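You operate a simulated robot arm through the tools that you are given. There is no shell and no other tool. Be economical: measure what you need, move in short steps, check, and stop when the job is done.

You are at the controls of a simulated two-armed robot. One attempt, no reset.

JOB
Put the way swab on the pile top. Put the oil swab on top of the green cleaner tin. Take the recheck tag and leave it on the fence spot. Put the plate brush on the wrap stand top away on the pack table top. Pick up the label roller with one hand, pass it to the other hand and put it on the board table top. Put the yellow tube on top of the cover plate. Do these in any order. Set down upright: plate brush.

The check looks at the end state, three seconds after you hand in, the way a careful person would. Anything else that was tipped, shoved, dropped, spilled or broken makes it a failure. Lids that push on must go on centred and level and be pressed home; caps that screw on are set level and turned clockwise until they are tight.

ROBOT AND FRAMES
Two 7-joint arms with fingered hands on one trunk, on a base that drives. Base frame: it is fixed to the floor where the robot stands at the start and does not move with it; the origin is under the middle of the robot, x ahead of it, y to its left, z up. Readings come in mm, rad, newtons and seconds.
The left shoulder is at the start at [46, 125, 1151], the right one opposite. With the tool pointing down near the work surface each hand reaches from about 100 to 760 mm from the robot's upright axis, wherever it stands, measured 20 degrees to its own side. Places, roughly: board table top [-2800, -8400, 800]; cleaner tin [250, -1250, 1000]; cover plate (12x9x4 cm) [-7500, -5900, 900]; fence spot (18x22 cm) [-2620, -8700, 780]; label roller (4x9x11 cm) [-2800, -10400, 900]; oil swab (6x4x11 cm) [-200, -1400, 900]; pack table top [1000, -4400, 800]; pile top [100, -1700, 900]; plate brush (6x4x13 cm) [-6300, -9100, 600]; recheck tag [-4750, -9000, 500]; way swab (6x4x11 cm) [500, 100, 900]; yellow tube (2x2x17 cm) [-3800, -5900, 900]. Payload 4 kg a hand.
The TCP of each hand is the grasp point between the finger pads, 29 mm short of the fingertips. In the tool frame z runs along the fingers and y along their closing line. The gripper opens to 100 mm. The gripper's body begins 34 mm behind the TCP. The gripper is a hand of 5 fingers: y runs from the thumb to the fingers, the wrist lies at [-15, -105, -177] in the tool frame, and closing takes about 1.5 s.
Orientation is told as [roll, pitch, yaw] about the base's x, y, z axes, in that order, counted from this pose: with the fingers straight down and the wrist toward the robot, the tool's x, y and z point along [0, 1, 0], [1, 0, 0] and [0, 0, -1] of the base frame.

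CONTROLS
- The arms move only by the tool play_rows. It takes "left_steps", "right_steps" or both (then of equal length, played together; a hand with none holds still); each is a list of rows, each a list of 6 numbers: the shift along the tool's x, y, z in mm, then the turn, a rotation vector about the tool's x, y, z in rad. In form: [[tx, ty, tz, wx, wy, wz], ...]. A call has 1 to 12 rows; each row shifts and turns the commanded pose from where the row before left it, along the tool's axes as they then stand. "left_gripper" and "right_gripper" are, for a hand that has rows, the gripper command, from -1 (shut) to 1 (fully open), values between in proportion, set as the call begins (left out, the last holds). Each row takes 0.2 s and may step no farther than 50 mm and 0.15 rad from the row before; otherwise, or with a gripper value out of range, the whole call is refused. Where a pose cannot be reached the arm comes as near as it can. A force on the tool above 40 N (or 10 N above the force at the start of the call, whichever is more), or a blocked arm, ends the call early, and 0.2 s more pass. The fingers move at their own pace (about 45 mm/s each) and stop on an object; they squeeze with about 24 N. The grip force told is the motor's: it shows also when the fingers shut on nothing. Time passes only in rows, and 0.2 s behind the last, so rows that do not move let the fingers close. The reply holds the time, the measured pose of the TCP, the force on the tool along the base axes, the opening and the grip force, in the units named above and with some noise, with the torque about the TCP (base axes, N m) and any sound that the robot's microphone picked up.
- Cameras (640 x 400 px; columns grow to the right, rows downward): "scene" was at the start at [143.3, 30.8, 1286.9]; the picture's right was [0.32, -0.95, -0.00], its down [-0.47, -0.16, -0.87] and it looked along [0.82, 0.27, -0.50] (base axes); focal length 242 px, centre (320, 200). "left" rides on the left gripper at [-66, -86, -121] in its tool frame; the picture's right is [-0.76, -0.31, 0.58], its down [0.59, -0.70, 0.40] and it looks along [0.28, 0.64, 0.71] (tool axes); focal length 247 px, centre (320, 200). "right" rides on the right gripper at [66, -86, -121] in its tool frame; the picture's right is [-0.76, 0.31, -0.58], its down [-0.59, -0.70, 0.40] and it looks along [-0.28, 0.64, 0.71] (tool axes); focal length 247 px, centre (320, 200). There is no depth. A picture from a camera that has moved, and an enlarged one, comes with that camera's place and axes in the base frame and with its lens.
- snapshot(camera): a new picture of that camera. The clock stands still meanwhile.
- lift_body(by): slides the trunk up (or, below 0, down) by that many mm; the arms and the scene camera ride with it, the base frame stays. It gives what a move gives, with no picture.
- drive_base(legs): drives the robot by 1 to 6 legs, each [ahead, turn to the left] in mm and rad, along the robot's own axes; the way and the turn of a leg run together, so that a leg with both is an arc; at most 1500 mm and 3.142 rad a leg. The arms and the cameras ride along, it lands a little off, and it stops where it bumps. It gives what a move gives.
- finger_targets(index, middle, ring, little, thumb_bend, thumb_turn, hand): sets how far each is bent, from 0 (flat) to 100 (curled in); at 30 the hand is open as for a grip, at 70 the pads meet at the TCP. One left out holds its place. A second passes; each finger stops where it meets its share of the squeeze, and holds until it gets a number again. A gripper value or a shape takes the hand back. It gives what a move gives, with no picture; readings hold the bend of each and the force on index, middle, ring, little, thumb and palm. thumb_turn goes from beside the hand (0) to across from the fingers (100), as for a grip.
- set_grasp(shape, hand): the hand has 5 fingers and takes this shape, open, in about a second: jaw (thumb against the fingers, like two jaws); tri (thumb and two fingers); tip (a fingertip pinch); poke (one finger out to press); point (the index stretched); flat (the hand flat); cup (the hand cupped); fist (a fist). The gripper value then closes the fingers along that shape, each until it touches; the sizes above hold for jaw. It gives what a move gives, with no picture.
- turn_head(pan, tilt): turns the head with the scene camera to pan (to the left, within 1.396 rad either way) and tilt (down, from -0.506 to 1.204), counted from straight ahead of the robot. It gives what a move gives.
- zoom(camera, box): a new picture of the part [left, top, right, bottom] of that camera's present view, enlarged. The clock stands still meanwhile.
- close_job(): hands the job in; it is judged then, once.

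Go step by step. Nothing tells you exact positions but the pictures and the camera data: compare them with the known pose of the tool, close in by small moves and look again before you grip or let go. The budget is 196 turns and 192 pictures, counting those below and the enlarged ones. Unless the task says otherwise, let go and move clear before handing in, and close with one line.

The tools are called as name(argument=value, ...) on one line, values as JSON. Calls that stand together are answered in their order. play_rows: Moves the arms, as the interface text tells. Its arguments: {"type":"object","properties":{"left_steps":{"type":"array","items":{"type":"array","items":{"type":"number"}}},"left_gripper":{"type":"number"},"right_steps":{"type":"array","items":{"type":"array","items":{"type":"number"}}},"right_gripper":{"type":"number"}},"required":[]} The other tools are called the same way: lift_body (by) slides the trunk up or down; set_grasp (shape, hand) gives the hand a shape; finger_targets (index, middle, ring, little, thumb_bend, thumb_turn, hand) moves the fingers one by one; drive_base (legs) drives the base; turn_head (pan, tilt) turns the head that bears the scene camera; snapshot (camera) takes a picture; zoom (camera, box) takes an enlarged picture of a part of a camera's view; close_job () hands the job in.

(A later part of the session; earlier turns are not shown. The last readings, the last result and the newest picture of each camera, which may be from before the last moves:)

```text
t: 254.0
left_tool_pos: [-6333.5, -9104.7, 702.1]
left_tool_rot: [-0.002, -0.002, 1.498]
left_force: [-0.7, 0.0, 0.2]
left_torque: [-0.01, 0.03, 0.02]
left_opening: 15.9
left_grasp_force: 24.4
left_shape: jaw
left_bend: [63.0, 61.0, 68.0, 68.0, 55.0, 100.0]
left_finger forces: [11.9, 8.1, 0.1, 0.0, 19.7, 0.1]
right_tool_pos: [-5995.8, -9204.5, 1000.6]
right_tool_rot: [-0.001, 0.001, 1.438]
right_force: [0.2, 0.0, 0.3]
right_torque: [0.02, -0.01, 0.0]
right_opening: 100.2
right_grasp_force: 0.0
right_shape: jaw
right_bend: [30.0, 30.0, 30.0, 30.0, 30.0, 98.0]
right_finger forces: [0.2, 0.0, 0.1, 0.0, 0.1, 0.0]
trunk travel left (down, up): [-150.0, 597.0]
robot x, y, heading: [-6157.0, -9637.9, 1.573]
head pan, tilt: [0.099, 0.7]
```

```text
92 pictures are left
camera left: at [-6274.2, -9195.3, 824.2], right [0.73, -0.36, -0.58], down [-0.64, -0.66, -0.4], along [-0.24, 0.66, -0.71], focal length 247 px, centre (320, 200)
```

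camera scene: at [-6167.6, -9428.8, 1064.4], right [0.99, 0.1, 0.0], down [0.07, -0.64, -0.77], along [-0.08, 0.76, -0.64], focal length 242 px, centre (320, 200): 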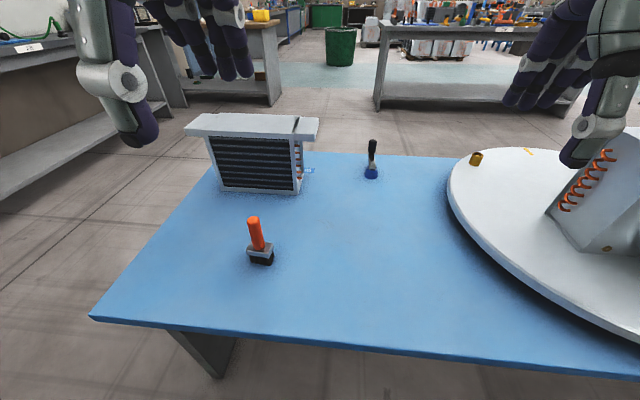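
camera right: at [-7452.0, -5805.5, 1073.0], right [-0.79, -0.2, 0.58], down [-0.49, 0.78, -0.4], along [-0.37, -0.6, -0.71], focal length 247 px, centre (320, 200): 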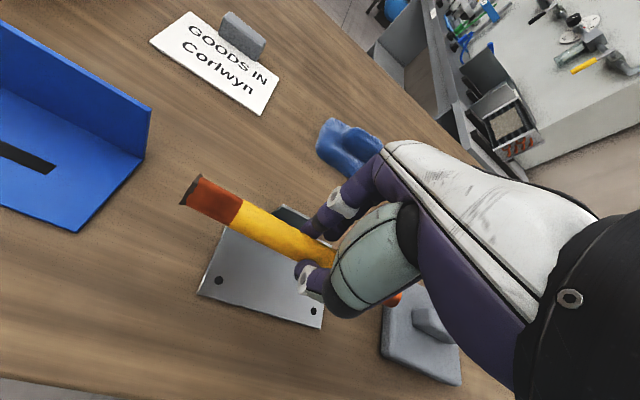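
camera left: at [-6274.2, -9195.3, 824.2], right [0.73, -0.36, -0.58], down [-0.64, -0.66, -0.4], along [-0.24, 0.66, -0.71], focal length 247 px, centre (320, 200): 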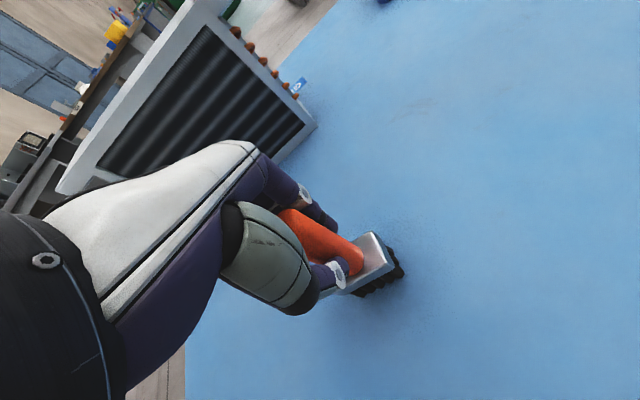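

The brush is held. I'll lift it, draw it in, and head along the aisle toward the recheck tag at [-4750, -9000].

play_rows(left_steps=[[0, 0, -30, 0, 0, 0], [0, 0, -49, 0, 0, 0], [0, 0, -49, 0, 0, 0], [0, 0, -49, 0, 0, 0], [0, 0, -49, 0, 0, 0], [0, 0, -49, 0, 0, 0], [0, -45, 0, 0, 0, 0], [0, -45, 0, 0, 0, 0], [0, -45, 0, 0, 0, 0], [0, -45, 0, 0, 0, 0]])

drive_base(legs=[[0, -1.573], [850, 0], [0, 0.4]])

turn_head(pan=0, tilt=0.4)

snapshot(camera="scene")

```text
t: 256.2
left_tool_pos: [-6348.6, -9282.0, 984.2]
left_tool_rot: [-0.001, -0.002, 1.499]
left_force: [-0.1, -0.2, -0.6]
left_torque: [-0.01, -0.02, -0.01]
left_opening: 15.4
left_grasp_force: 23.8
left_shape: jaw
left_bend: [63.0, 61.0, 68.0, 68.0, 55.0, 100.0]
left_finger forces: [12.2, 8.4, 0.0, 0.1, 19.3, 0.0]
left hand out of reach, approached as far as the arm can: row 10
right_tool_pos: [-5994.4, -9204.6, 1000.8]
right_tool_rot: [-0.002, -0.002, 1.439]
right_force: [-0.5, -0.3, 0.2]
right_torque: [0.03, 0.01, 0.02]
right_opening: 99.9
right_grasp_force: 0.0
right_shape: jaw
right_bend: [30.0, 30.0, 30.0, 30.0, 30.0, 98.0]
right_finger forces: [0.0, 0.0, 0.1, 0.0, 0.1, 0.0]
trunk travel left (down, up): [-150.0, 597.0]
robot x, y, heading: [-6159.2, -9637.8, 1.574]
head pan, tilt: [0.099, 0.7]
```

```text
t: 266.1
left_tool_pos: [-5028.6, -9389.7, 985.0]
left_tool_rot: [-0.002, 0.0, 0.265]
left_force: [-0.7, 0.1, -0.8]
left_torque: [0.01, -0.03, -0.01]
left_opening: 15.7
left_grasp_force: 24.9
left_shape: jaw
left_bend: [63.0, 61.0, 68.0, 68.0, 55.0, 100.0]
left_finger forces: [12.2, 8.2, 0.0, 0.0, 18.9, 0.1]
right_tool_pos: [-4838.8, -9698.1, 999.4]
right_tool_rot: [-0.003, -0.003, 0.206]
right_force: [0.0, 0.5, -0.5]
right_torque: [0.02, -0.02, 0.01]
right_opening: 99.8
right_grasp_force: 0.1
right_shape: jaw
right_bend: [30.0, 30.0, 30.0, 30.0, 30.0, 98.0]
right_finger forces: [0.0, 0.1, 0.1, 0.0, 0.0, 0.0]
trunk travel left (down, up): [-150.0, 597.0]
robot x, y, heading: [-5301.2, -9692.3, 0.342]
head pan, tilt: [0.099, 0.7]
```

```text
t: 266.9
left_tool_pos: [-5028.3, -9390.3, 985.7]
left_tool_rot: [-0.002, -0.001, 0.266]
left_force: [0.3, 0.0, -1.5]
left_torque: [-0.01, -0.02, -0.03]
left_opening: 15.8
left_grasp_force: 23.9
left_shape: jaw
left_bend: [63.0, 61.0, 68.0, 68.0, 55.0, 100.0]
left_finger forces: [12.2, 8.3, 0.1, 0.1, 19.0, 0.0]
right_tool_pos: [-4838.1, -9697.9, 999.4]
right_tool_rot: [-0.002, 0.001, 0.206]
right_force: [0.2, 0.4, -0.8]
right_torque: [-0.03, 0.0, 0.0]
right_opening: 100.1
right_grasp_force: 0.2
right_shape: jaw
right_bend: [30.0, 30.0, 30.0, 30.0, 30.0, 98.0]
right_finger forces: [0.0, 0.0, 0.0, 0.0, 0.0, 0.0]
trunk travel left (down, up): [-150.0, 597.0]
robot x, y, heading: [-5298.8, -9690.3, 0.339]
head pan, tilt: [0.0, 0.4]
```

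```text
91 pictures are left
camera scene: at [-5099.8, -9614.3, 1091.1], right [0.34, -0.94, 0.0], down [-0.37, -0.13, -0.92], along [0.87, 0.31, -0.39], focal length 242 px, centre (320, 200)
```

scene: 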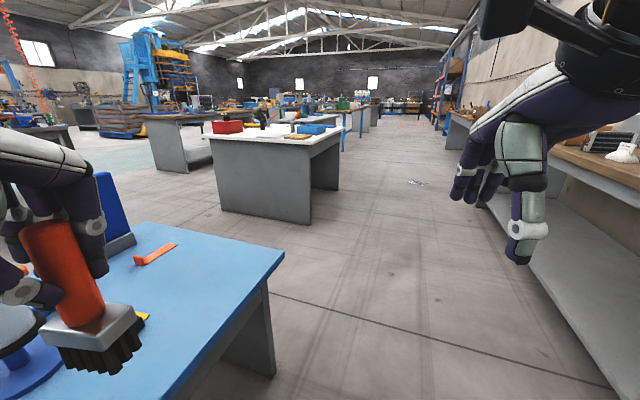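

zoom(camera="scene", box=[90, 180, 290, 305])

```text
3.20 times, centred on (190, 242) of scene
camera zoom: at [-5099.8, -9614.3, 1091.1], right [0.34, -0.94, 0.0], down [-0.37, -0.13, -0.92], along [0.87, 0.31, -0.39], focal length 773 px, centre (736, 64)
```

zoom: 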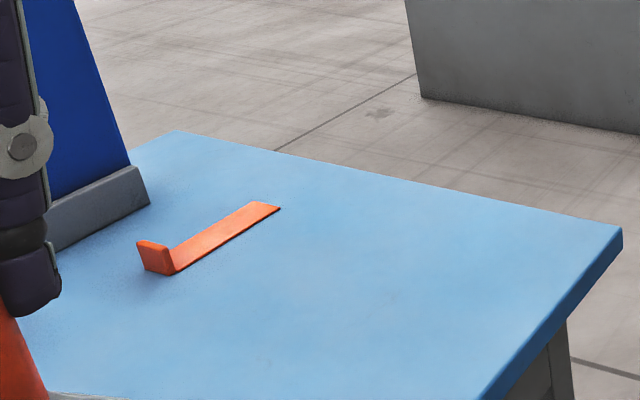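

The recheck tag is the orange strip with an upturned tab at about [-4690, -8848], its strip running east. I'll drive around to the stand's east end to face it.

drive_base(legs=[[0, -0.339], [1210, 0], [0, 1.571], [700, 0], [0, 1.571]])

turn_head(pan=0, tilt=0.7)

snapshot(camera="scene")

snapshot(camera="right")

```text
t: 285.2
left_tool_pos: [-4449.3, -9168.7, 985.1]
left_tool_rot: [-0.004, -0.002, 3.037]
left_force: [-0.2, -0.4, -1.2]
left_torque: [0.01, 0.02, 0.0]
left_opening: 15.1
left_grasp_force: 24.1
left_shape: jaw
left_bend: [63.0, 61.0, 68.0, 68.0, 73.0, 100.0]
left_finger forces: [12.1, 7.9, 0.0, 0.1, 18.3, 0.0]
right_tool_pos: [-4515.5, -8814.3, 1000.4]
right_tool_rot: [-0.002, -0.003, 2.979]
right_force: [0.2, -0.5, 0.5]
right_torque: [0.01, 0.01, -0.02]
right_opening: 99.9
right_grasp_force: 0.0
right_shape: jaw
right_bend: [30.0, 30.0, 30.0, 30.0, 30.0, 98.0]
right_finger forces: [0.0, 0.0, 0.0, 0.0, 0.0, 0.0]
trunk travel left (down, up): [-150.0, 597.0]
robot x, y, heading: [-4087.5, -8987.6, 3.119]
head pan, tilt: [0.0, 0.4]
```

```text
t: 286.0
left_tool_pos: [-4451.9, -9168.9, 984.7]
left_tool_rot: [-0.001, 0.001, 3.04]
left_force: [-9.6, -8.6, -18.6]
left_torque: [0.14, 0.58, -0.36]
left_opening: 14.9
left_grasp_force: 23.9
left_shape: jaw
left_bend: [63.0, 61.0, 68.0, 68.0, 73.0, 100.0]
left_finger forces: [12.1, 7.9, 0.1, 0.0, 18.3, 0.0]
right_tool_pos: [-4515.2, -8814.9, 1000.4]
right_tool_rot: [-0.003, -0.002, 2.977]
right_force: [0.6, -0.2, 0.1]
right_torque: [0.02, 0.03, -0.01]
right_opening: 99.5
right_grasp_force: 0.1
right_shape: jaw
right_bend: [30.0, 30.0, 30.0, 30.0, 30.0, 98.0]
right_finger forces: [0.0, 0.0, 0.0, 0.1, 0.0, 0.1]
trunk travel left (down, up): [-150.0, 597.0]
robot x, y, heading: [-4083.4, -8989.4, 3.115]
head pan, tilt: [0.0, 0.7]
```

```text
89 pictures are left
camera scene: at [-4296.4, -8982.9, 1067.5], right [0.03, 1.0, 0.0], down [0.62, -0.02, -0.79], along [-0.79, 0.02, -0.62], focal length 242 px, centre (320, 200)
```

scene: 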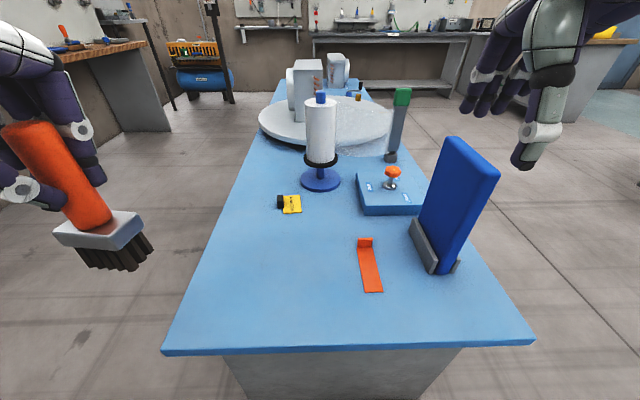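

```text
88 pictures are left
camera right: at [-4442.0, -8892.7, 1120.6], right [-0.18, 0.8, 0.58], down [0.79, 0.47, -0.4], along [-0.59, 0.39, -0.71], focal length 247 px, centre (320, 200)
```

right: 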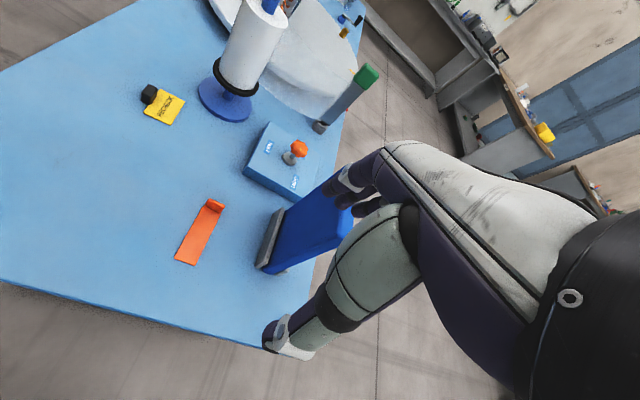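

There's a second, yellow tag with lettering near [-4875, -9060]. I need to read both before choosing.

zoom(camera="scene", box=[265, 185, 315, 220])

zoom(camera="scene", box=[340, 230, 400, 300])

zoom(camera="right", box=[130, 75, 190, 130])

```text
11.43 times, centred on (290, 202) of scene
camera zoom: at [-4296.4, -8982.9, 1067.5], right [0.03, 1.0, 0.0], down [0.62, -0.02, -0.79], along [-0.79, 0.02, -0.62], focal length 2762 px, centre (663, 171)
```

zoom: 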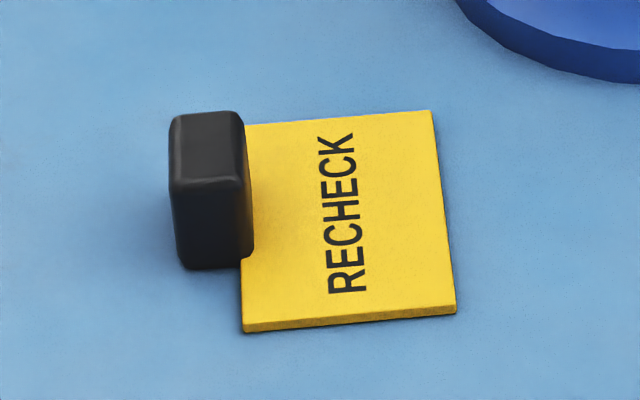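

```text
5.71 times, centred on (370, 265) of scene
camera zoom: at [-4296.4, -8982.9, 1067.5], right [0.03, 1.0, 0.0], down [0.62, -0.02, -0.79], along [-0.79, 0.02, -0.62], focal length 1381 px, centre (34, -171)
```

zoom: 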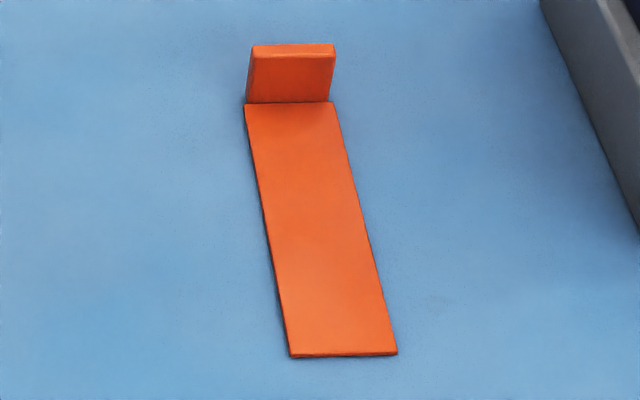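

```text
7.27 times, centred on (160, 102) of right
camera zoom: at [-4442.0, -8892.7, 1120.6], right [-0.18, 0.8, 0.58], down [0.79, 0.47, -0.4], along [-0.59, 0.39, -0.71], focal length 1796 px, centre (1484, 909)
```

zoom: 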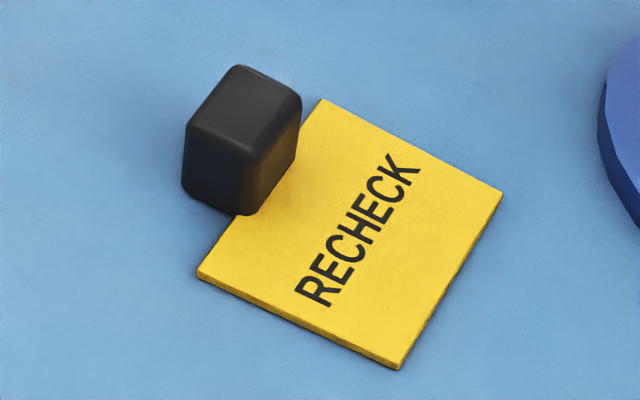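

The yellow one reads RECHECK. It's too deep to reach from here, so I'll take it from the south side, by its black block at about [-4892, -9094].

drive_base(legs=[[0, 1.598], [640, 0], [0, -1.571], [930, 0], [0, -1.571]])

snapshot(camera="scene")

snapshot(camera="right")

```text
t: 305.6
left_tool_pos: [-5199.5, -9166.4, 985.4]
left_tool_rot: [-0.001, -0.001, 1.432]
left_force: [-6.7, 15.4, -15.3]
left_torque: [-0.43, 0.01, 0.11]
left_opening: 14.9
left_grasp_force: 24.3
left_shape: jaw
left_bend: [63.0, 61.0, 68.0, 68.0, 73.0, 100.0]
left_finger forces: [12.2, 7.7, 0.1, 0.1, 17.9, 0.0]
right_tool_pos: [-4842.8, -9115.3, 999.1]
right_tool_rot: [-0.002, 0.0, 1.37]
right_force: [-0.3, 0.3, -0.7]
right_torque: [-0.01, 0.0, 0.02]
right_opening: 99.9
right_grasp_force: 0.0
right_shape: jaw
right_bend: [30.0, 30.0, 30.0, 30.0, 30.0, 98.0]
right_finger forces: [0.1, 0.0, 0.1, 0.0, 0.1, 0.0]
trunk travel left (down, up): [-150.0, 597.0]
robot x, y, heading: [-5035.3, -9540.7, 1.508]
head pan, tilt: [0.0, 0.7]
```

```text
84 pictures are left
camera scene: at [-5022.8, -9325.8, 1067.5], right [1.0, -0.05, 0.0], down [-0.03, -0.62, -0.79], along [0.04, 0.79, -0.62], focal length 242 px, centre (320, 200)
```

scene: 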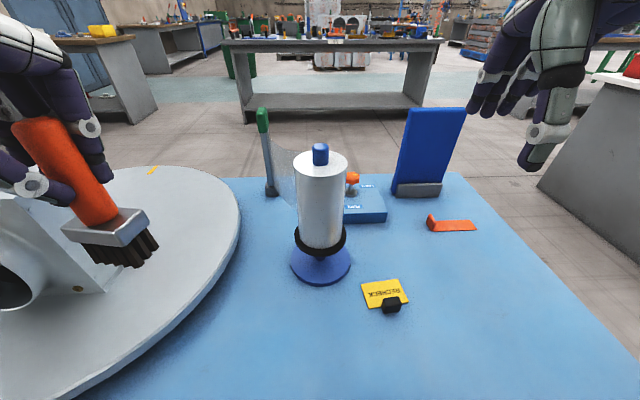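

```text
83 pictures are left
camera right: at [-4925.1, -9184.9, 1120.7], right [0.8, 0.15, 0.58], down [0.44, -0.81, -0.4], along [0.41, 0.57, -0.71], focal length 247 px, centre (320, 200)
```

right: 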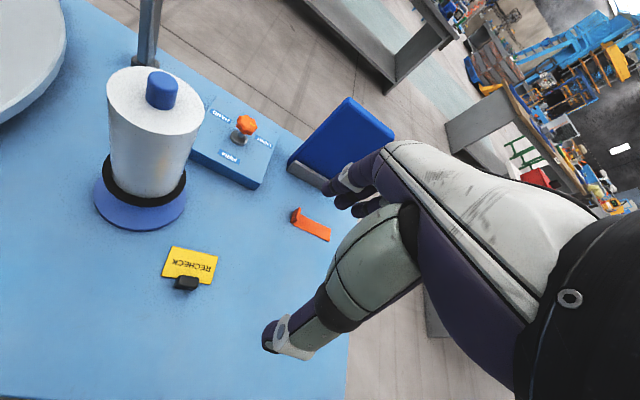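

zoom(camera="scene", box=[350, 265, 430, 325])

zoom(camera="right", box=[150, 235, 230, 300])

```text
6.67 times, centred on (390, 295) of scene
camera zoom: at [-5022.8, -9325.8, 1067.5], right [1.0, -0.05, 0.0], down [-0.03, -0.62, -0.79], along [0.04, 0.79, -0.62], focal length 1611 px, centre (-147, -433)
```

zoom: 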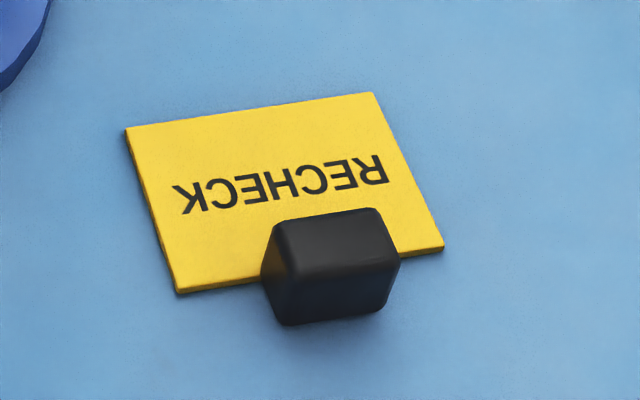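

```text
6.15 times, centred on (190, 268) of right
camera zoom: at [-4925.1, -9184.9, 1120.7], right [0.8, 0.15, 0.58], down [0.44, -0.81, -0.4], along [0.41, 0.57, -0.71], focal length 1520 px, centre (1120, -215)
```

zoom: 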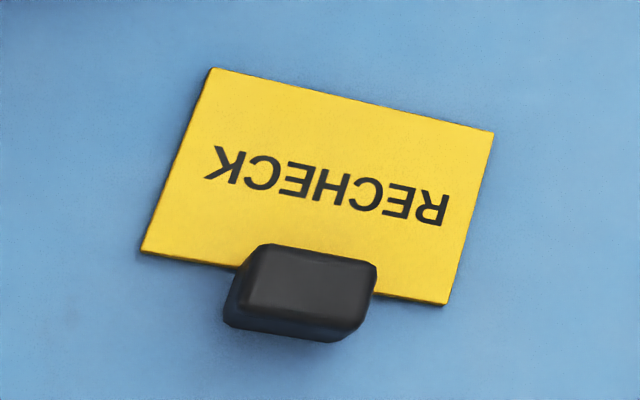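

The block's top centre is at about [-4873, -9091, 634] and the stand top about 602. I'll turn the right hand square to it and come down above it.

play_rows(right_steps=[[0, 0, 0, 0, 0, -0.104], [0, 0, 0, 0, 0, -0.104], [0, 0, 0, 0, 0, -0.104], [27, 26, 0, 0, 0, 0], [0, 0, 49.5, 0, 0, 0], [0, 0, 49.5, 0, 0, 0], [0, 0, 49.5, 0, 0, 0], [0, 0, 49.5, 0, 0, 0], [0, 0, 49.5, 0, 0, 0], [0, 0, 40, 0, 0, 0], [0, 0, 0, 0, 0, 0]], right_gripper=1)

snapshot(camera="right")

```text
t: 307.9
left_tool_pos: [-5199.7, -9167.7, 985.5]
left_tool_rot: [-0.002, 0.001, 1.434]
left_force: [-6.7, 16.5, -15.2]
left_torque: [-0.68, -0.21, 0.14]
left_opening: 15.3
left_grasp_force: 24.5
left_shape: jaw
left_bend: [63.0, 61.0, 68.0, 68.0, 73.0, 100.0]
left_finger forces: [12.3, 7.7, 0.1, 0.0, 18.0, 0.0]
right_tool_pos: [-4874.0, -9081.8, 712.2]
right_tool_rot: [-0.002, -0.002, 1.683]
right_force: [0.2, 0.5, 0.5]
right_torque: [-0.02, 0.01, 0.0]
right_opening: 99.8
right_grasp_force: 0.1
right_shape: jaw
right_bend: [30.0, 30.0, 30.0, 30.0, 30.0, 98.0]
right_finger forces: [0.0, 0.0, 0.0, 0.0, 0.0, 0.0]
right hand out of reach, approached as far as the arm can: row 8, 9
trunk travel left (down, up): [-150.0, 597.0]
robot x, y, heading: [-5030.7, -9539.7, 1.513]
head pan, tilt: [0.0, 0.7]
```

```text
80 pictures are left
camera right: at [-4929.8, -9173.6, 832.5], right [0.72, 0.39, 0.58], down [0.66, -0.63, -0.4], along [0.21, 0.67, -0.71], focal length 247 px, centre (320, 200)
```

right: 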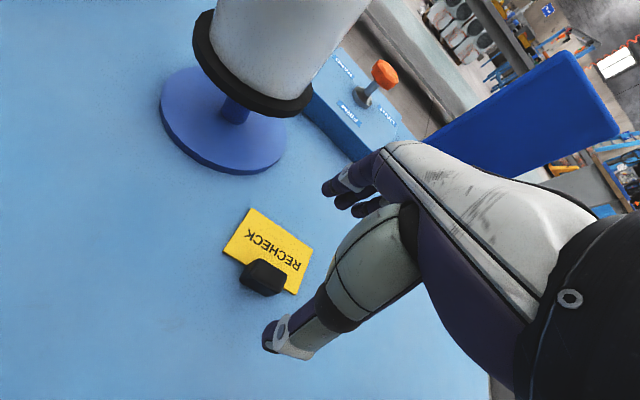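

The block is about 7 mm left and 10 mm nearer than the TCP. Correcting and going down to z 640.

play_rows(right_steps=[[7.5, -10.2, 0, 0, 0, 0], [0, 0, 25, 0, 0, 0], [0, 0, 25, 0, 0, 0], [0, 0, 12, 0, 0, 0], [0, 0, 0, 0, 0, 0]])

zoom(camera="right", box=[220, 200, 380, 320])

snapshot(camera="scene")

```text
t: 309.1
left_tool_pos: [-5201.3, -9167.8, 985.6]
left_tool_rot: [-0.001, 0.0, 1.433]
left_force: [-6.4, 17.2, -14.5]
left_torque: [-0.87, -0.29, 0.13]
left_opening: 15.1
left_grasp_force: 23.6
left_shape: jaw
left_bend: [63.0, 61.0, 68.0, 68.0, 73.0, 100.0]
left_finger forces: [12.1, 7.8, 0.0, 0.1, 17.9, 0.0]
right_tool_pos: [-4879.7, -9090.7, 653.1]
right_tool_rot: [-0.003, -0.001, 1.681]
right_force: [0.7, -0.6, 0.2]
right_torque: [0.03, -0.05, 0.0]
right_opening: 99.9
right_grasp_force: 0.1
right_shape: jaw
right_bend: [30.0, 30.0, 30.0, 30.0, 30.0, 98.0]
right_finger forces: [0.0, 0.1, 0.0, 0.0, 0.0, 0.1]
trunk travel left (down, up): [-150.0, 597.0]
robot x, y, heading: [-5033.0, -9538.1, 1.509]
head pan, tilt: [0.0, 0.7]
```

```text
3.33 times, centred on (300, 260) of right
camera zoom: at [-4934.9, -9183.1, 772.2], right [0.72, 0.39, 0.58], down [0.66, -0.63, -0.4], along [0.21, 0.67, -0.71], focal length 823 px, centre (387, 0)
```

zoom: 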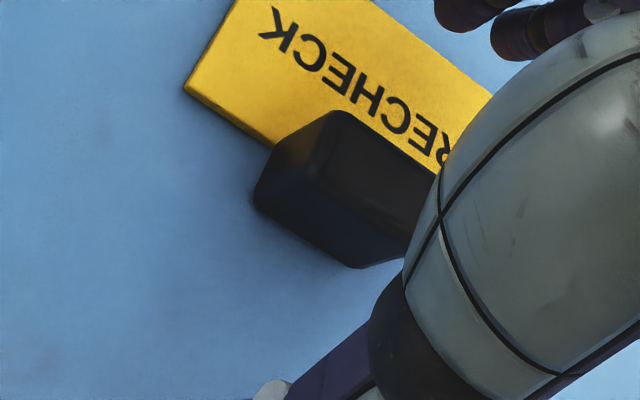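

```text
78 pictures are left
camera scene: at [-5022.9, -9325.9, 1067.3], right [1.0, -0.05, 0.0], down [-0.03, -0.62, -0.79], along [0.04, 0.79, -0.62], focal length 242 px, centre (320, 200)
```

scene: 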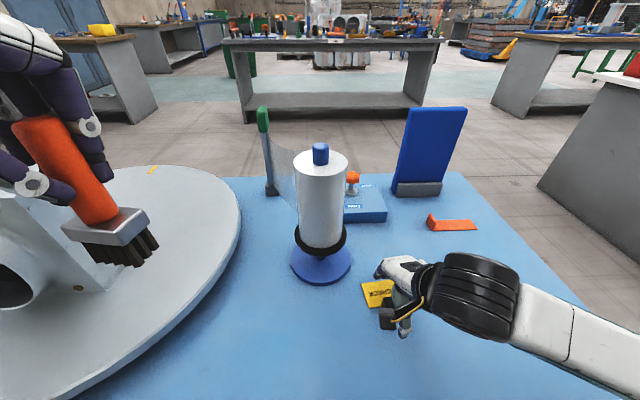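

play_rows(right_steps=[[-7, 0, 6, 0, 0, 0], [0, 0, 5, 0, 0, 0], [0, 0, 3, 0, 0, 0], [0, 0, 0, 0, 0, 0]])

zoom(camera="scene", box=[350, 250, 450, 340])

zoom(camera="right", box=[220, 200, 380, 320])

```text
t: 310.1
left_tool_pos: [-5200.5, -9167.5, 985.4]
left_tool_rot: [-0.003, 0.0, 1.433]
left_force: [-7.1, 16.4, -15.2]
left_torque: [-0.8, -0.21, 0.17]
left_opening: 15.2
left_grasp_force: 23.8
left_shape: jaw
left_bend: [63.0, 61.0, 68.0, 68.0, 73.0, 100.0]
left_finger forces: [12.2, 7.8, 0.0, 0.0, 17.9, 0.1]
right_tool_pos: [-4873.0, -9090.5, 637.0]
right_tool_rot: [-0.001, -0.002, 1.685]
right_force: [-0.5, 0.7, -0.1]
right_torque: [0.01, 0.0, -0.03]
right_opening: 99.7
right_grasp_force: 0.0
right_shape: jaw
right_bend: [30.0, 30.0, 30.0, 30.0, 30.0, 98.0]
right_finger forces: [0.1, 0.0, 0.0, 0.0, 0.0, 0.0]
trunk travel left (down, up): [-150.0, 597.0]
robot x, y, heading: [-5035.8, -9537.5, 1.507]
head pan, tilt: [0.0, 0.7]
```

```text
4.44 times, centred on (400, 295) of scene
camera zoom: at [-5022.9, -9325.9, 1067.3], right [1.0, -0.05, 0.0], down [-0.03, -0.62, -0.79], along [0.04, 0.79, -0.62], focal length 1074 px, centre (-36, -222)
```

zoom: 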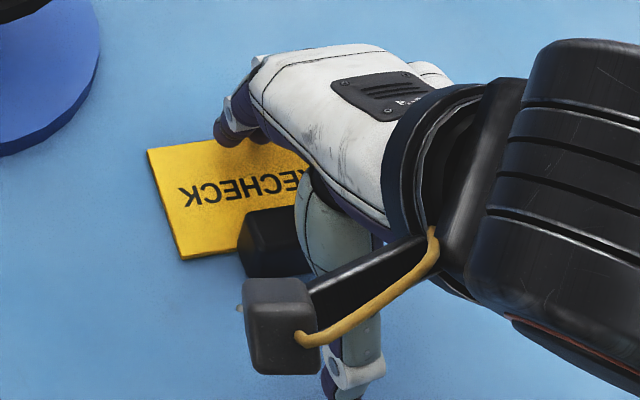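

```text
3.33 times, centred on (300, 260) of right
camera zoom: at [-4927.3, -9182.1, 757.7], right [0.72, 0.39, 0.58], down [0.67, -0.63, -0.4], along [0.21, 0.67, -0.71], focal length 823 px, centre (387, 0)
```

zoom: 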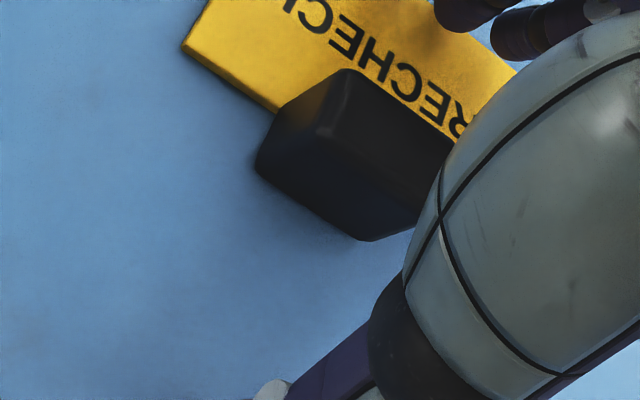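

Lined up with no contact yet. Closing on the block.

play_rows(right_steps=[[-4, 0, 0, 0, 0, 0], [0, 0, 0, 0, 0, 0], [0, 0, 0, 0, 0, 0], [0, 0, 0, 0, 0, 0], [0, 0, 0, 0, 0, 0], [0, 0, 0, 0, 0, 0], [0, 0, 0, 0, 0, 0], [0, 0, 0, 0, 0, 0], [0, 0, 0, 0, 0, 0]], right_gripper=-1)

play_rows(right_steps=[[0, 0, -15, 0, 0, 0], [0, 0, -25, 0, 0, 0], [0, 0, -40, 0, 0, 0], [0, 0, 0, 0, 0, 0]])

snapshot(camera="right")

```text
t: 312.1
left_tool_pos: [-5199.8, -9168.6, 984.6]
left_tool_rot: [0.0, 0.001, 1.434]
left_force: [-5.2, 14.3, -14.5]
left_torque: [-0.5, 0.1, 0.3]
left_opening: 15.4
left_grasp_force: 23.9
left_shape: jaw
left_bend: [63.0, 61.0, 68.0, 68.0, 73.0, 100.0]
left_finger forces: [12.3, 7.8, 0.0, 0.0, 17.9, 0.1]
right_tool_pos: [-4870.0, -9089.3, 637.5]
right_tool_rot: [-0.002, 0.001, 1.684]
right_force: [-0.7, 1.3, 0.1]
right_torque: [0.03, 0.0, 0.03]
right_opening: 15.1
right_grasp_force: 23.7
right_shape: jaw
right_bend: [63.0, 60.0, 71.0, 67.0, 57.0, 100.0]
right_finger forces: [12.8, 7.4, 0.0, 0.0, 20.3, 0.0]
trunk travel left (down, up): [-150.0, 597.0]
robot x, y, heading: [-5032.3, -9540.2, 1.509]
head pan, tilt: [0.0, 0.7]
```

```text
t: 313.1
left_tool_pos: [-5200.9, -9167.5, 984.1]
left_tool_rot: [-0.001, 0.0, 1.433]
left_force: [-5.6, 14.2, -14.8]
left_torque: [-0.45, 0.15, 0.3]
left_opening: 15.1
left_grasp_force: 24.1
left_shape: jaw
left_bend: [63.0, 61.0, 68.0, 68.0, 73.0, 100.0]
left_finger forces: [12.1, 7.8, 0.0, 0.0, 17.7, 0.1]
right_tool_pos: [-4871.9, -9087.4, 716.4]
right_tool_rot: [-0.002, 0.0, 1.685]
right_force: [-0.3, 0.5, 0.4]
right_torque: [0.0, -0.02, 0.0]
right_opening: 15.1
right_grasp_force: 23.4
right_shape: jaw
right_bend: [63.0, 60.0, 71.0, 67.0, 73.0, 100.0]
right_finger forces: [13.2, 7.5, 0.0, 0.0, 20.5, 0.0]
trunk travel left (down, up): [-150.0, 597.0]
robot x, y, heading: [-5033.8, -9538.0, 1.51]
head pan, tilt: [0.0, 0.7]
```

```text
75 pictures are left
camera right: at [-4927.5, -9179.2, 837.1], right [0.72, 0.39, 0.58], down [0.67, -0.63, -0.4], along [0.21, 0.67, -0.71], focal length 247 px, centre (320, 200)
```

right: 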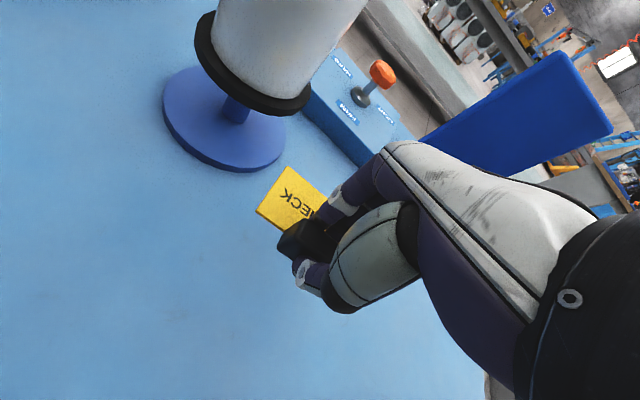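

The tag is held. I'll raise it, raise the trunk, and back off from the stand.

play_rows(right_steps=[[0, 0, -49, 0, 0, 0], [0, 0, -49, 0, 0, 0], [0, 0, -49, 0, 0, 0], [0, -30, -20, 0, 0, 0], [0, -30, 0, 0, 0, 0], [0, 0, 0, 0, 0, 0]])

lift_body(by=200)

drive_base(legs=[[-120, 0], [0, -1.51]])

turn_head(pan=0, tilt=0.4)

snapshot(camera="scene")

```text
t: 314.6
left_tool_pos: [-5200.6, -9168.0, 985.8]
left_tool_rot: [-0.001, 0.0, 1.435]
left_force: [-4.4, 14.1, -15.1]
left_torque: [-0.48, 0.13, 0.32]
left_opening: 14.9
left_grasp_force: 24.3
left_shape: jaw
left_bend: [63.0, 61.0, 68.0, 68.0, 73.0, 100.0]
left_finger forces: [12.3, 7.8, 0.0, 0.0, 17.9, 0.1]
right_tool_pos: [-4862.8, -9116.3, 900.3]
right_tool_rot: [-0.003, 0.001, 1.685]
right_force: [-0.2, -0.2, -1.0]
right_torque: [-0.04, 0.05, 0.01]
right_opening: 15.2
right_grasp_force: 24.3
right_shape: jaw
right_bend: [63.0, 60.0, 71.0, 67.0, 73.0, 100.0]
right_finger forces: [13.1, 7.4, 0.1, 0.0, 20.4, 0.0]
right hand out of reach, approached as far as the arm can: row 1, 4, 5
trunk travel left (down, up): [-150.0, 597.0]
robot x, y, heading: [-5035.7, -9541.9, 1.513]
head pan, tilt: [0.0, 0.7]
```

```text
t: 316.7
left_tool_pos: [-5200.5, -9166.8, 1186.1]
left_tool_rot: [-0.005, -0.001, 1.432]
left_force: [-0.7, -0.1, -1.2]
left_torque: [0.0, -0.04, 0.0]
left_opening: 15.0
left_grasp_force: 24.0
left_shape: jaw
left_bend: [63.0, 61.0, 68.0, 68.0, 73.0, 100.0]
left_finger forces: [12.2, 7.9, 0.0, 0.0, 17.9, 0.1]
right_tool_pos: [-4863.7, -9113.6, 1098.3]
right_tool_rot: [-0.001, 0.002, 1.683]
right_force: [0.6, 0.6, -1.0]
right_torque: [-0.02, -0.02, -0.02]
right_opening: 15.2
right_grasp_force: 23.7
right_shape: jaw
right_bend: [63.0, 60.0, 71.0, 67.0, 73.0, 100.0]
right_finger forces: [13.1, 7.4, 0.0, 0.0, 20.5, 0.0]
trunk travel left (down, up): [-350.0, 397.0]
robot x, y, heading: [-5034.4, -9538.7, 1.507]
head pan, tilt: [0.0, 0.7]
```

```text
t: 321.7
left_tool_pos: [-4684.1, -9468.6, 1185.3]
left_tool_rot: [-0.004, -0.002, -0.072]
left_force: [1.0, 0.2, -0.5]
left_torque: [0.03, 0.02, 0.01]
left_opening: 15.0
left_grasp_force: 23.8
left_shape: jaw
left_bend: [64.0, 61.0, 68.0, 68.0, 73.0, 100.0]
left_finger forces: [12.2, 7.7, 0.0, 0.1, 17.7, 0.0]
right_tool_pos: [-4607.8, -9799.7, 1097.8]
right_tool_rot: [-0.002, 0.002, 0.179]
right_force: [-0.5, -0.7, -1.3]
right_torque: [-0.04, 0.0, 0.01]
right_opening: 14.7
right_grasp_force: 23.7
right_shape: jaw
right_bend: [63.0, 60.0, 71.0, 67.0, 73.0, 100.0]
right_finger forces: [13.1, 7.1, 0.0, 0.0, 20.2, 0.0]
trunk travel left (down, up): [-350.0, 397.0]
robot x, y, heading: [-5042.9, -9660.9, 0.004]
head pan, tilt: [0.0, 0.7]
```

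```text
t: 322.5
left_tool_pos: [-4683.5, -9468.1, 1185.2]
left_tool_rot: [-0.003, -0.003, -0.07]
left_force: [-0.1, 0.1, -0.9]
left_torque: [0.04, 0.04, 0.0]
left_opening: 15.0
left_grasp_force: 24.0
left_shape: jaw
left_bend: [64.0, 61.0, 68.0, 68.0, 73.0, 100.0]
left_finger forces: [12.2, 7.7, 0.1, 0.1, 17.6, 0.0]
right_tool_pos: [-4609.0, -9802.2, 1099.1]
right_tool_rot: [-0.001, 0.0, 0.179]
right_force: [-0.8, 0.4, -0.3]
right_torque: [0.0, -0.01, 0.01]
right_opening: 14.9
right_grasp_force: 24.4
right_shape: jaw
right_bend: [63.0, 60.0, 71.0, 67.0, 73.0, 100.0]
right_finger forces: [13.0, 7.2, 0.0, 0.1, 20.2, 0.1]
trunk travel left (down, up): [-350.0, 397.0]
robot x, y, heading: [-5044.3, -9657.9, 0.004]
head pan, tilt: [0.0, 0.4]
```

```text
74 pictures are left
camera scene: at [-4891.8, -9656.1, 1298.0], right [0.01, -1.0, 0.0], down [-0.39, 0.0, -0.92], along [0.92, 0.01, -0.39], focal length 242 px, centre (320, 200)
```

scene: 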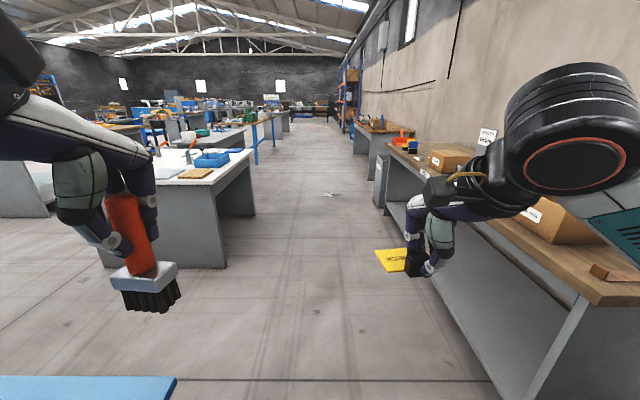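

The board table is ahead on the left, its south edge near y -8820. I'll drive along the aisle and face it near the fence spot.

drive_base(legs=[[1200, 0], [1100, 0], [0, 1.567], [330, 0]])

turn_head(pan=0, tilt=0.6)

snapshot(camera="scene")

snapshot(camera="right")

```text
t: 339.6
left_tool_pos: [-2946.3, -8918.4, 1185.7]
left_tool_rot: [-0.001, -0.002, 1.519]
left_force: [-0.2, -0.1, -1.3]
left_torque: [-0.02, -0.02, 0.03]
left_opening: 15.1
left_grasp_force: 23.6
left_shape: jaw
left_bend: [64.0, 61.0, 68.0, 68.0, 73.0, 100.0]
left_finger forces: [12.2, 7.6, 0.0, 0.1, 17.7, 0.0]
right_tool_pos: [-2613.5, -8836.7, 1098.9]
right_tool_rot: [-0.003, -0.001, 1.768]
right_force: [0.8, -0.2, -0.9]
right_torque: [-0.05, -0.01, -0.01]
right_opening: 15.0
right_grasp_force: 24.2
right_shape: jaw
right_bend: [63.0, 60.0, 71.0, 67.0, 73.0, 100.0]
right_finger forces: [12.8, 7.1, 0.0, 0.1, 20.1, 0.1]
trunk travel left (down, up): [-350.0, 397.0]
robot x, y, heading: [-2748.3, -9274.3, 1.586]
head pan, tilt: [0.0, 0.4]
```

```text
t: 340.3
left_tool_pos: [-2944.8, -8917.9, 1184.1]
left_tool_rot: [-0.002, 0.0, 1.517]
left_force: [-0.2, 0.5, -1.1]
left_torque: [-0.03, 0.0, 0.02]
left_opening: 15.2
left_grasp_force: 24.0
left_shape: jaw
left_bend: [64.0, 61.0, 68.0, 68.0, 73.0, 100.0]
left_finger forces: [12.2, 7.7, 0.0, 0.0, 17.5, 0.0]
right_tool_pos: [-2613.8, -8837.5, 1098.4]
right_tool_rot: [0.0, 0.001, 1.767]
right_force: [-0.5, -0.2, -0.3]
right_torque: [-0.01, 0.0, 0.01]
right_opening: 14.9
right_grasp_force: 24.4
right_shape: jaw
right_bend: [63.0, 60.0, 71.0, 67.0, 73.0, 100.0]
right_finger forces: [12.8, 7.1, 0.0, 0.0, 20.0, 0.1]
trunk travel left (down, up): [-350.0, 397.0]
robot x, y, heading: [-2752.0, -9274.6, 1.595]
head pan, tilt: [0.0, 0.6]
```

```text
73 pictures are left
camera scene: at [-2752.2, -9125.8, 1279.9], right [1.0, 0.02, 0.0], down [0.01, -0.56, -0.83], along [-0.02, 0.83, -0.56], focal length 242 px, centre (320, 200)
```

scene: 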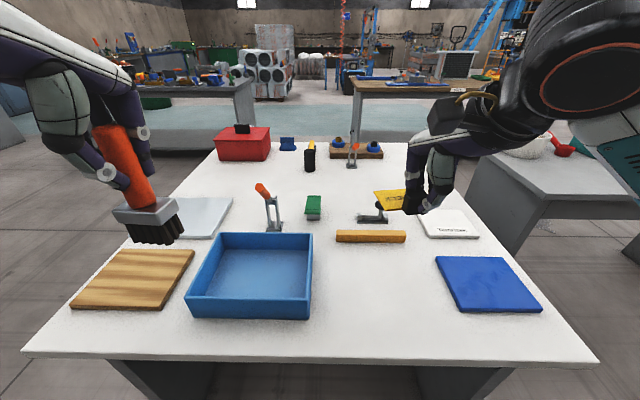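

```text
72 pictures are left
camera right: at [-2662.1, -8933.8, 1219.4], right [0.68, 0.45, 0.58], down [0.72, -0.57, -0.4], along [0.15, 0.69, -0.71], focal length 247 px, centre (320, 200)
```

right: 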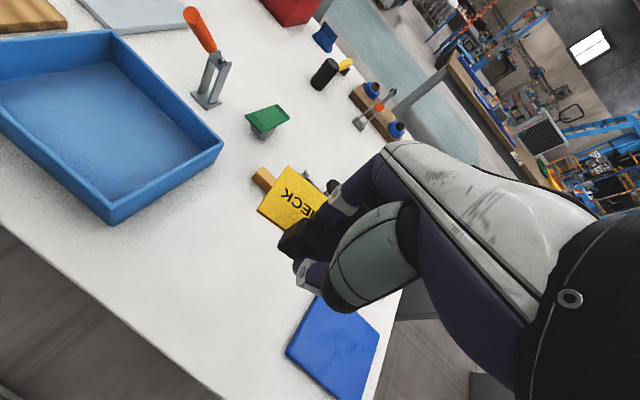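

The free area in front of the wooden fence bar is centred near [-2625, -8695], which matches the fence spot. I'll square the tag and bring it down above it.

play_rows(right_steps=[[0, 0, 0, 0, 0, 0.098], [0, 0, 0, 0, 0, 0.098], [2, 37, 0, 0, 0, 0], [2, 36, 0, 0, 0, 0], [2, 36, 0, 0, 0, 0], [0, 0, 49, 0, 0, 0], [0, 0, 49, 0, 0, 0], [0, 0, 49, 0, 0, 0], [0, 0, 49, 0, 0, 0], [0, 0, 40, 0, 0, 0], [0, 0, 0, 0, 0, 0]])

snapshot(camera="right")

zoom(camera="scene", box=[300, 190, 460, 310])

```text
t: 342.7
left_tool_pos: [-2946.8, -8918.9, 1183.6]
left_tool_rot: [-0.001, -0.001, 1.518]
left_force: [-0.3, -0.2, -2.0]
left_torque: [-0.01, 0.02, -0.02]
left_opening: 15.1
left_grasp_force: 24.3
left_shape: jaw
left_bend: [64.0, 61.0, 68.0, 68.0, 73.0, 100.0]
left_finger forces: [12.2, 7.7, 0.0, 0.1, 17.6, 0.0]
right_tool_pos: [-2619.0, -8728.8, 861.1]
right_tool_rot: [-0.002, -0.002, 1.573]
right_force: [0.2, -1.0, -0.7]
right_torque: [0.0, 0.01, 0.06]
right_opening: 15.2
right_grasp_force: 24.1
right_shape: jaw
right_bend: [63.0, 60.0, 71.0, 67.0, 73.0, 100.0]
right_finger forces: [13.0, 7.2, 0.0, 0.1, 20.1, 0.1]
trunk travel left (down, up): [-350.0, 397.0]
robot x, y, heading: [-2752.4, -9273.3, 1.59]
head pan, tilt: [0.0, 0.6]
```

```text
71 pictures are left
camera right: at [-2684.6, -8813.4, 982.2], right [0.76, 0.31, 0.58], down [0.59, -0.7, -0.4], along [0.28, 0.64, -0.71], focal length 247 px, centre (320, 200)
```

right: 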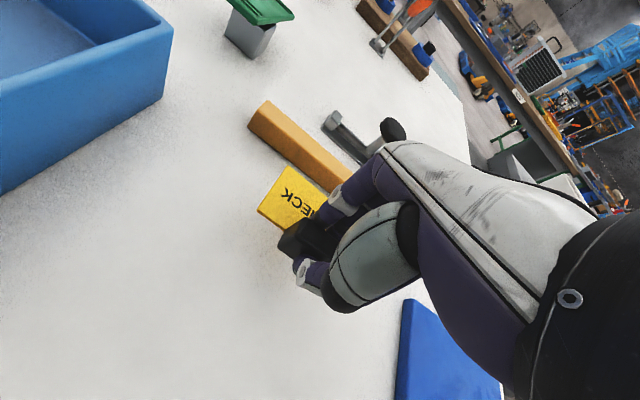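

```text
3.33 times, centred on (380, 250) of scene
camera zoom: at [-2752.3, -9125.8, 1279.9], right [1.0, 0.02, 0.0], down [0.01, -0.57, -0.82], along [-0.02, 0.82, -0.57], focal length 806 px, centre (120, 33)
```

zoom: 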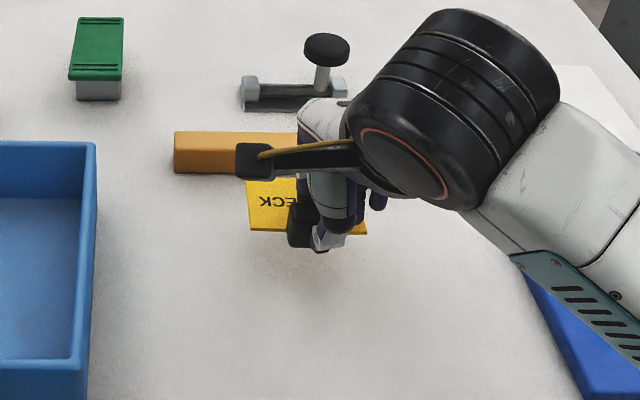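

play_rows(right_steps=[[0, 0, 20, 0, 0, 0], [0, 0, 10, 0, 0, 0], [0, 0, 5, 0, 0, 0], [0, 0, 0, 0, 0, 0]])

zoom(camera="right", box=[220, 140, 380, 300])

```text
t: 343.7
left_tool_pos: [-2945.4, -8918.6, 1185.8]
left_tool_rot: [-0.001, -0.001, 1.518]
left_force: [0.8, 0.0, -0.7]
left_torque: [-0.01, 0.01, -0.02]
left_opening: 15.1
left_grasp_force: 23.9
left_shape: jaw
left_bend: [64.0, 61.0, 68.0, 68.0, 73.0, 100.0]
left_finger forces: [12.2, 7.7, 0.1, 0.1, 17.6, 0.0]
right_tool_pos: [-2619.6, -8727.0, 827.8]
right_tool_rot: [-0.003, -0.001, 1.571]
right_force: [0.1, -0.5, -0.4]
right_torque: [0.02, 0.02, 0.02]
right_opening: 15.1
right_grasp_force: 24.2
right_shape: jaw
right_bend: [63.0, 60.0, 71.0, 67.0, 73.0, 100.0]
right_finger forces: [13.0, 7.0, 0.1, 0.0, 20.0, 0.1]
trunk travel left (down, up): [-350.0, 397.0]
robot x, y, heading: [-2752.8, -9273.1, 1.589]
head pan, tilt: [0.0, 0.6]
```

```text
2.50 times, centred on (300, 220) of right
camera zoom: at [-2685.9, -8813.3, 948.3], right [0.76, 0.31, 0.58], down [0.59, -0.7, -0.4], along [0.28, 0.64, -0.71], focal length 617 px, centre (370, 150)
```

zoom: 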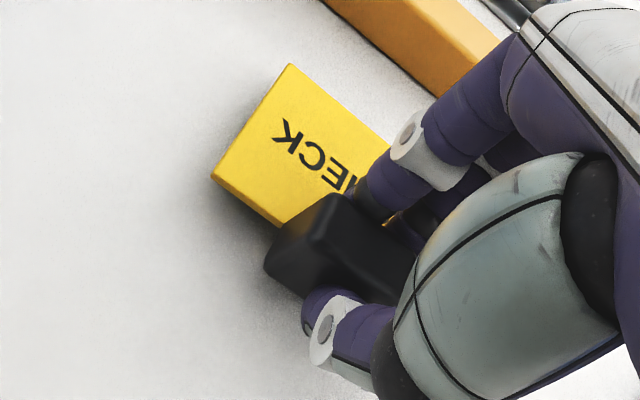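

Close to the surface. Continuing in small steps to contact.

play_rows(right_steps=[[0, 0, 2, 0, 0, 0], [0, 0, 2, 0, 0, 0], [0, 0, 2, 0, 0, 0], [0, 0, 2, 0, 0, 0], [0, 0, 0, 0, 0, 0]])

zoom(camera="right", box=[220, 140, 380, 300])

```text
t: 344.9
left_tool_pos: [-2945.8, -8918.3, 1185.7]
left_tool_rot: [-0.002, -0.002, 1.52]
left_force: [0.3, 0.5, -0.8]
left_torque: [0.0, 0.0, 0.0]
left_opening: 15.4
left_grasp_force: 23.5
left_shape: jaw
left_bend: [64.0, 61.0, 68.0, 68.0, 73.0, 100.0]
left_finger forces: [12.2, 7.7, 0.0, 0.0, 17.6, 0.0]
right_tool_pos: [-2620.1, -8727.8, 819.5]
right_tool_rot: [-0.002, -0.002, 1.573]
right_force: [0.3, -0.2, -0.4]
right_torque: [-0.02, -0.02, 0.02]
right_opening: 15.0
right_grasp_force: 24.0
right_shape: jaw
right_bend: [63.0, 60.0, 71.0, 67.0, 73.0, 100.0]
right_finger forces: [13.0, 7.1, 0.0, 0.0, 20.0, 0.0]
trunk travel left (down, up): [-350.0, 397.0]
robot x, y, heading: [-2748.2, -9272.9, 1.583]
head pan, tilt: [0.0, 0.6]
```

```text
2.50 times, centred on (300, 220) of right
camera zoom: at [-2685.5, -8813.7, 940.7], right [0.76, 0.31, 0.58], down [0.59, -0.7, -0.4], along [0.28, 0.64, -0.71], focal length 617 px, centre (370, 150)
```

zoom: 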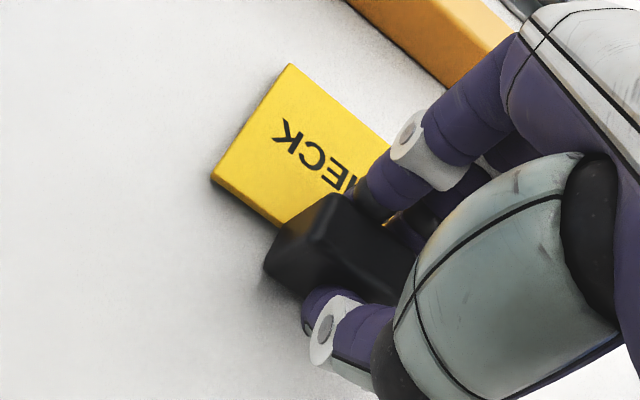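

play_rows(right_steps=[[0, 0, 1.5, 0, 0, 0], [0, 0, 1.5, 0, 0, 0], [0, 0, 1.5, 0, 0, 0], [0, 0, 0, 0, 0, 0]])

zoom(camera="right", box=[220, 140, 380, 300])

```text
t: 345.9
left_tool_pos: [-2946.4, -8918.9, 1186.5]
left_tool_rot: [0.0, 0.0, 1.517]
left_force: [0.4, -0.5, -0.5]
left_torque: [-0.01, -0.02, -0.03]
left_opening: 15.0
left_grasp_force: 23.6
left_shape: jaw
left_bend: [64.0, 61.0, 68.0, 68.0, 73.0, 100.0]
left_finger forces: [12.2, 7.8, 0.0, 0.0, 17.6, 0.0]
right_tool_pos: [-2618.2, -8728.5, 815.9]
right_tool_rot: [-0.002, -0.002, 1.572]
right_force: [-1.2, -0.5, 5.0]
right_torque: [0.02, 0.08, -0.03]
right_opening: 15.1
right_grasp_force: 23.4
right_shape: jaw
right_bend: [63.0, 60.0, 71.0, 67.0, 73.0, 100.0]
right_finger forces: [12.6, 7.5, 0.0, 0.0, 21.2, 0.0]
trunk travel left (down, up): [-350.0, 397.0]
robot x, y, heading: [-2748.0, -9273.3, 1.591]
head pan, tilt: [0.0, 0.6]
```

```text
2.50 times, centred on (300, 220) of right
camera zoom: at [-2685.7, -8813.8, 936.6], right [0.76, 0.31, 0.58], down [0.59, -0.7, -0.4], along [0.28, 0.64, -0.71], focal length 617 px, centre (370, 150)
```

zoom: 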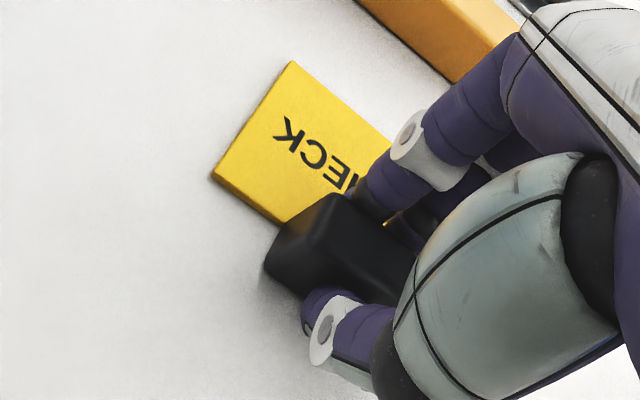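

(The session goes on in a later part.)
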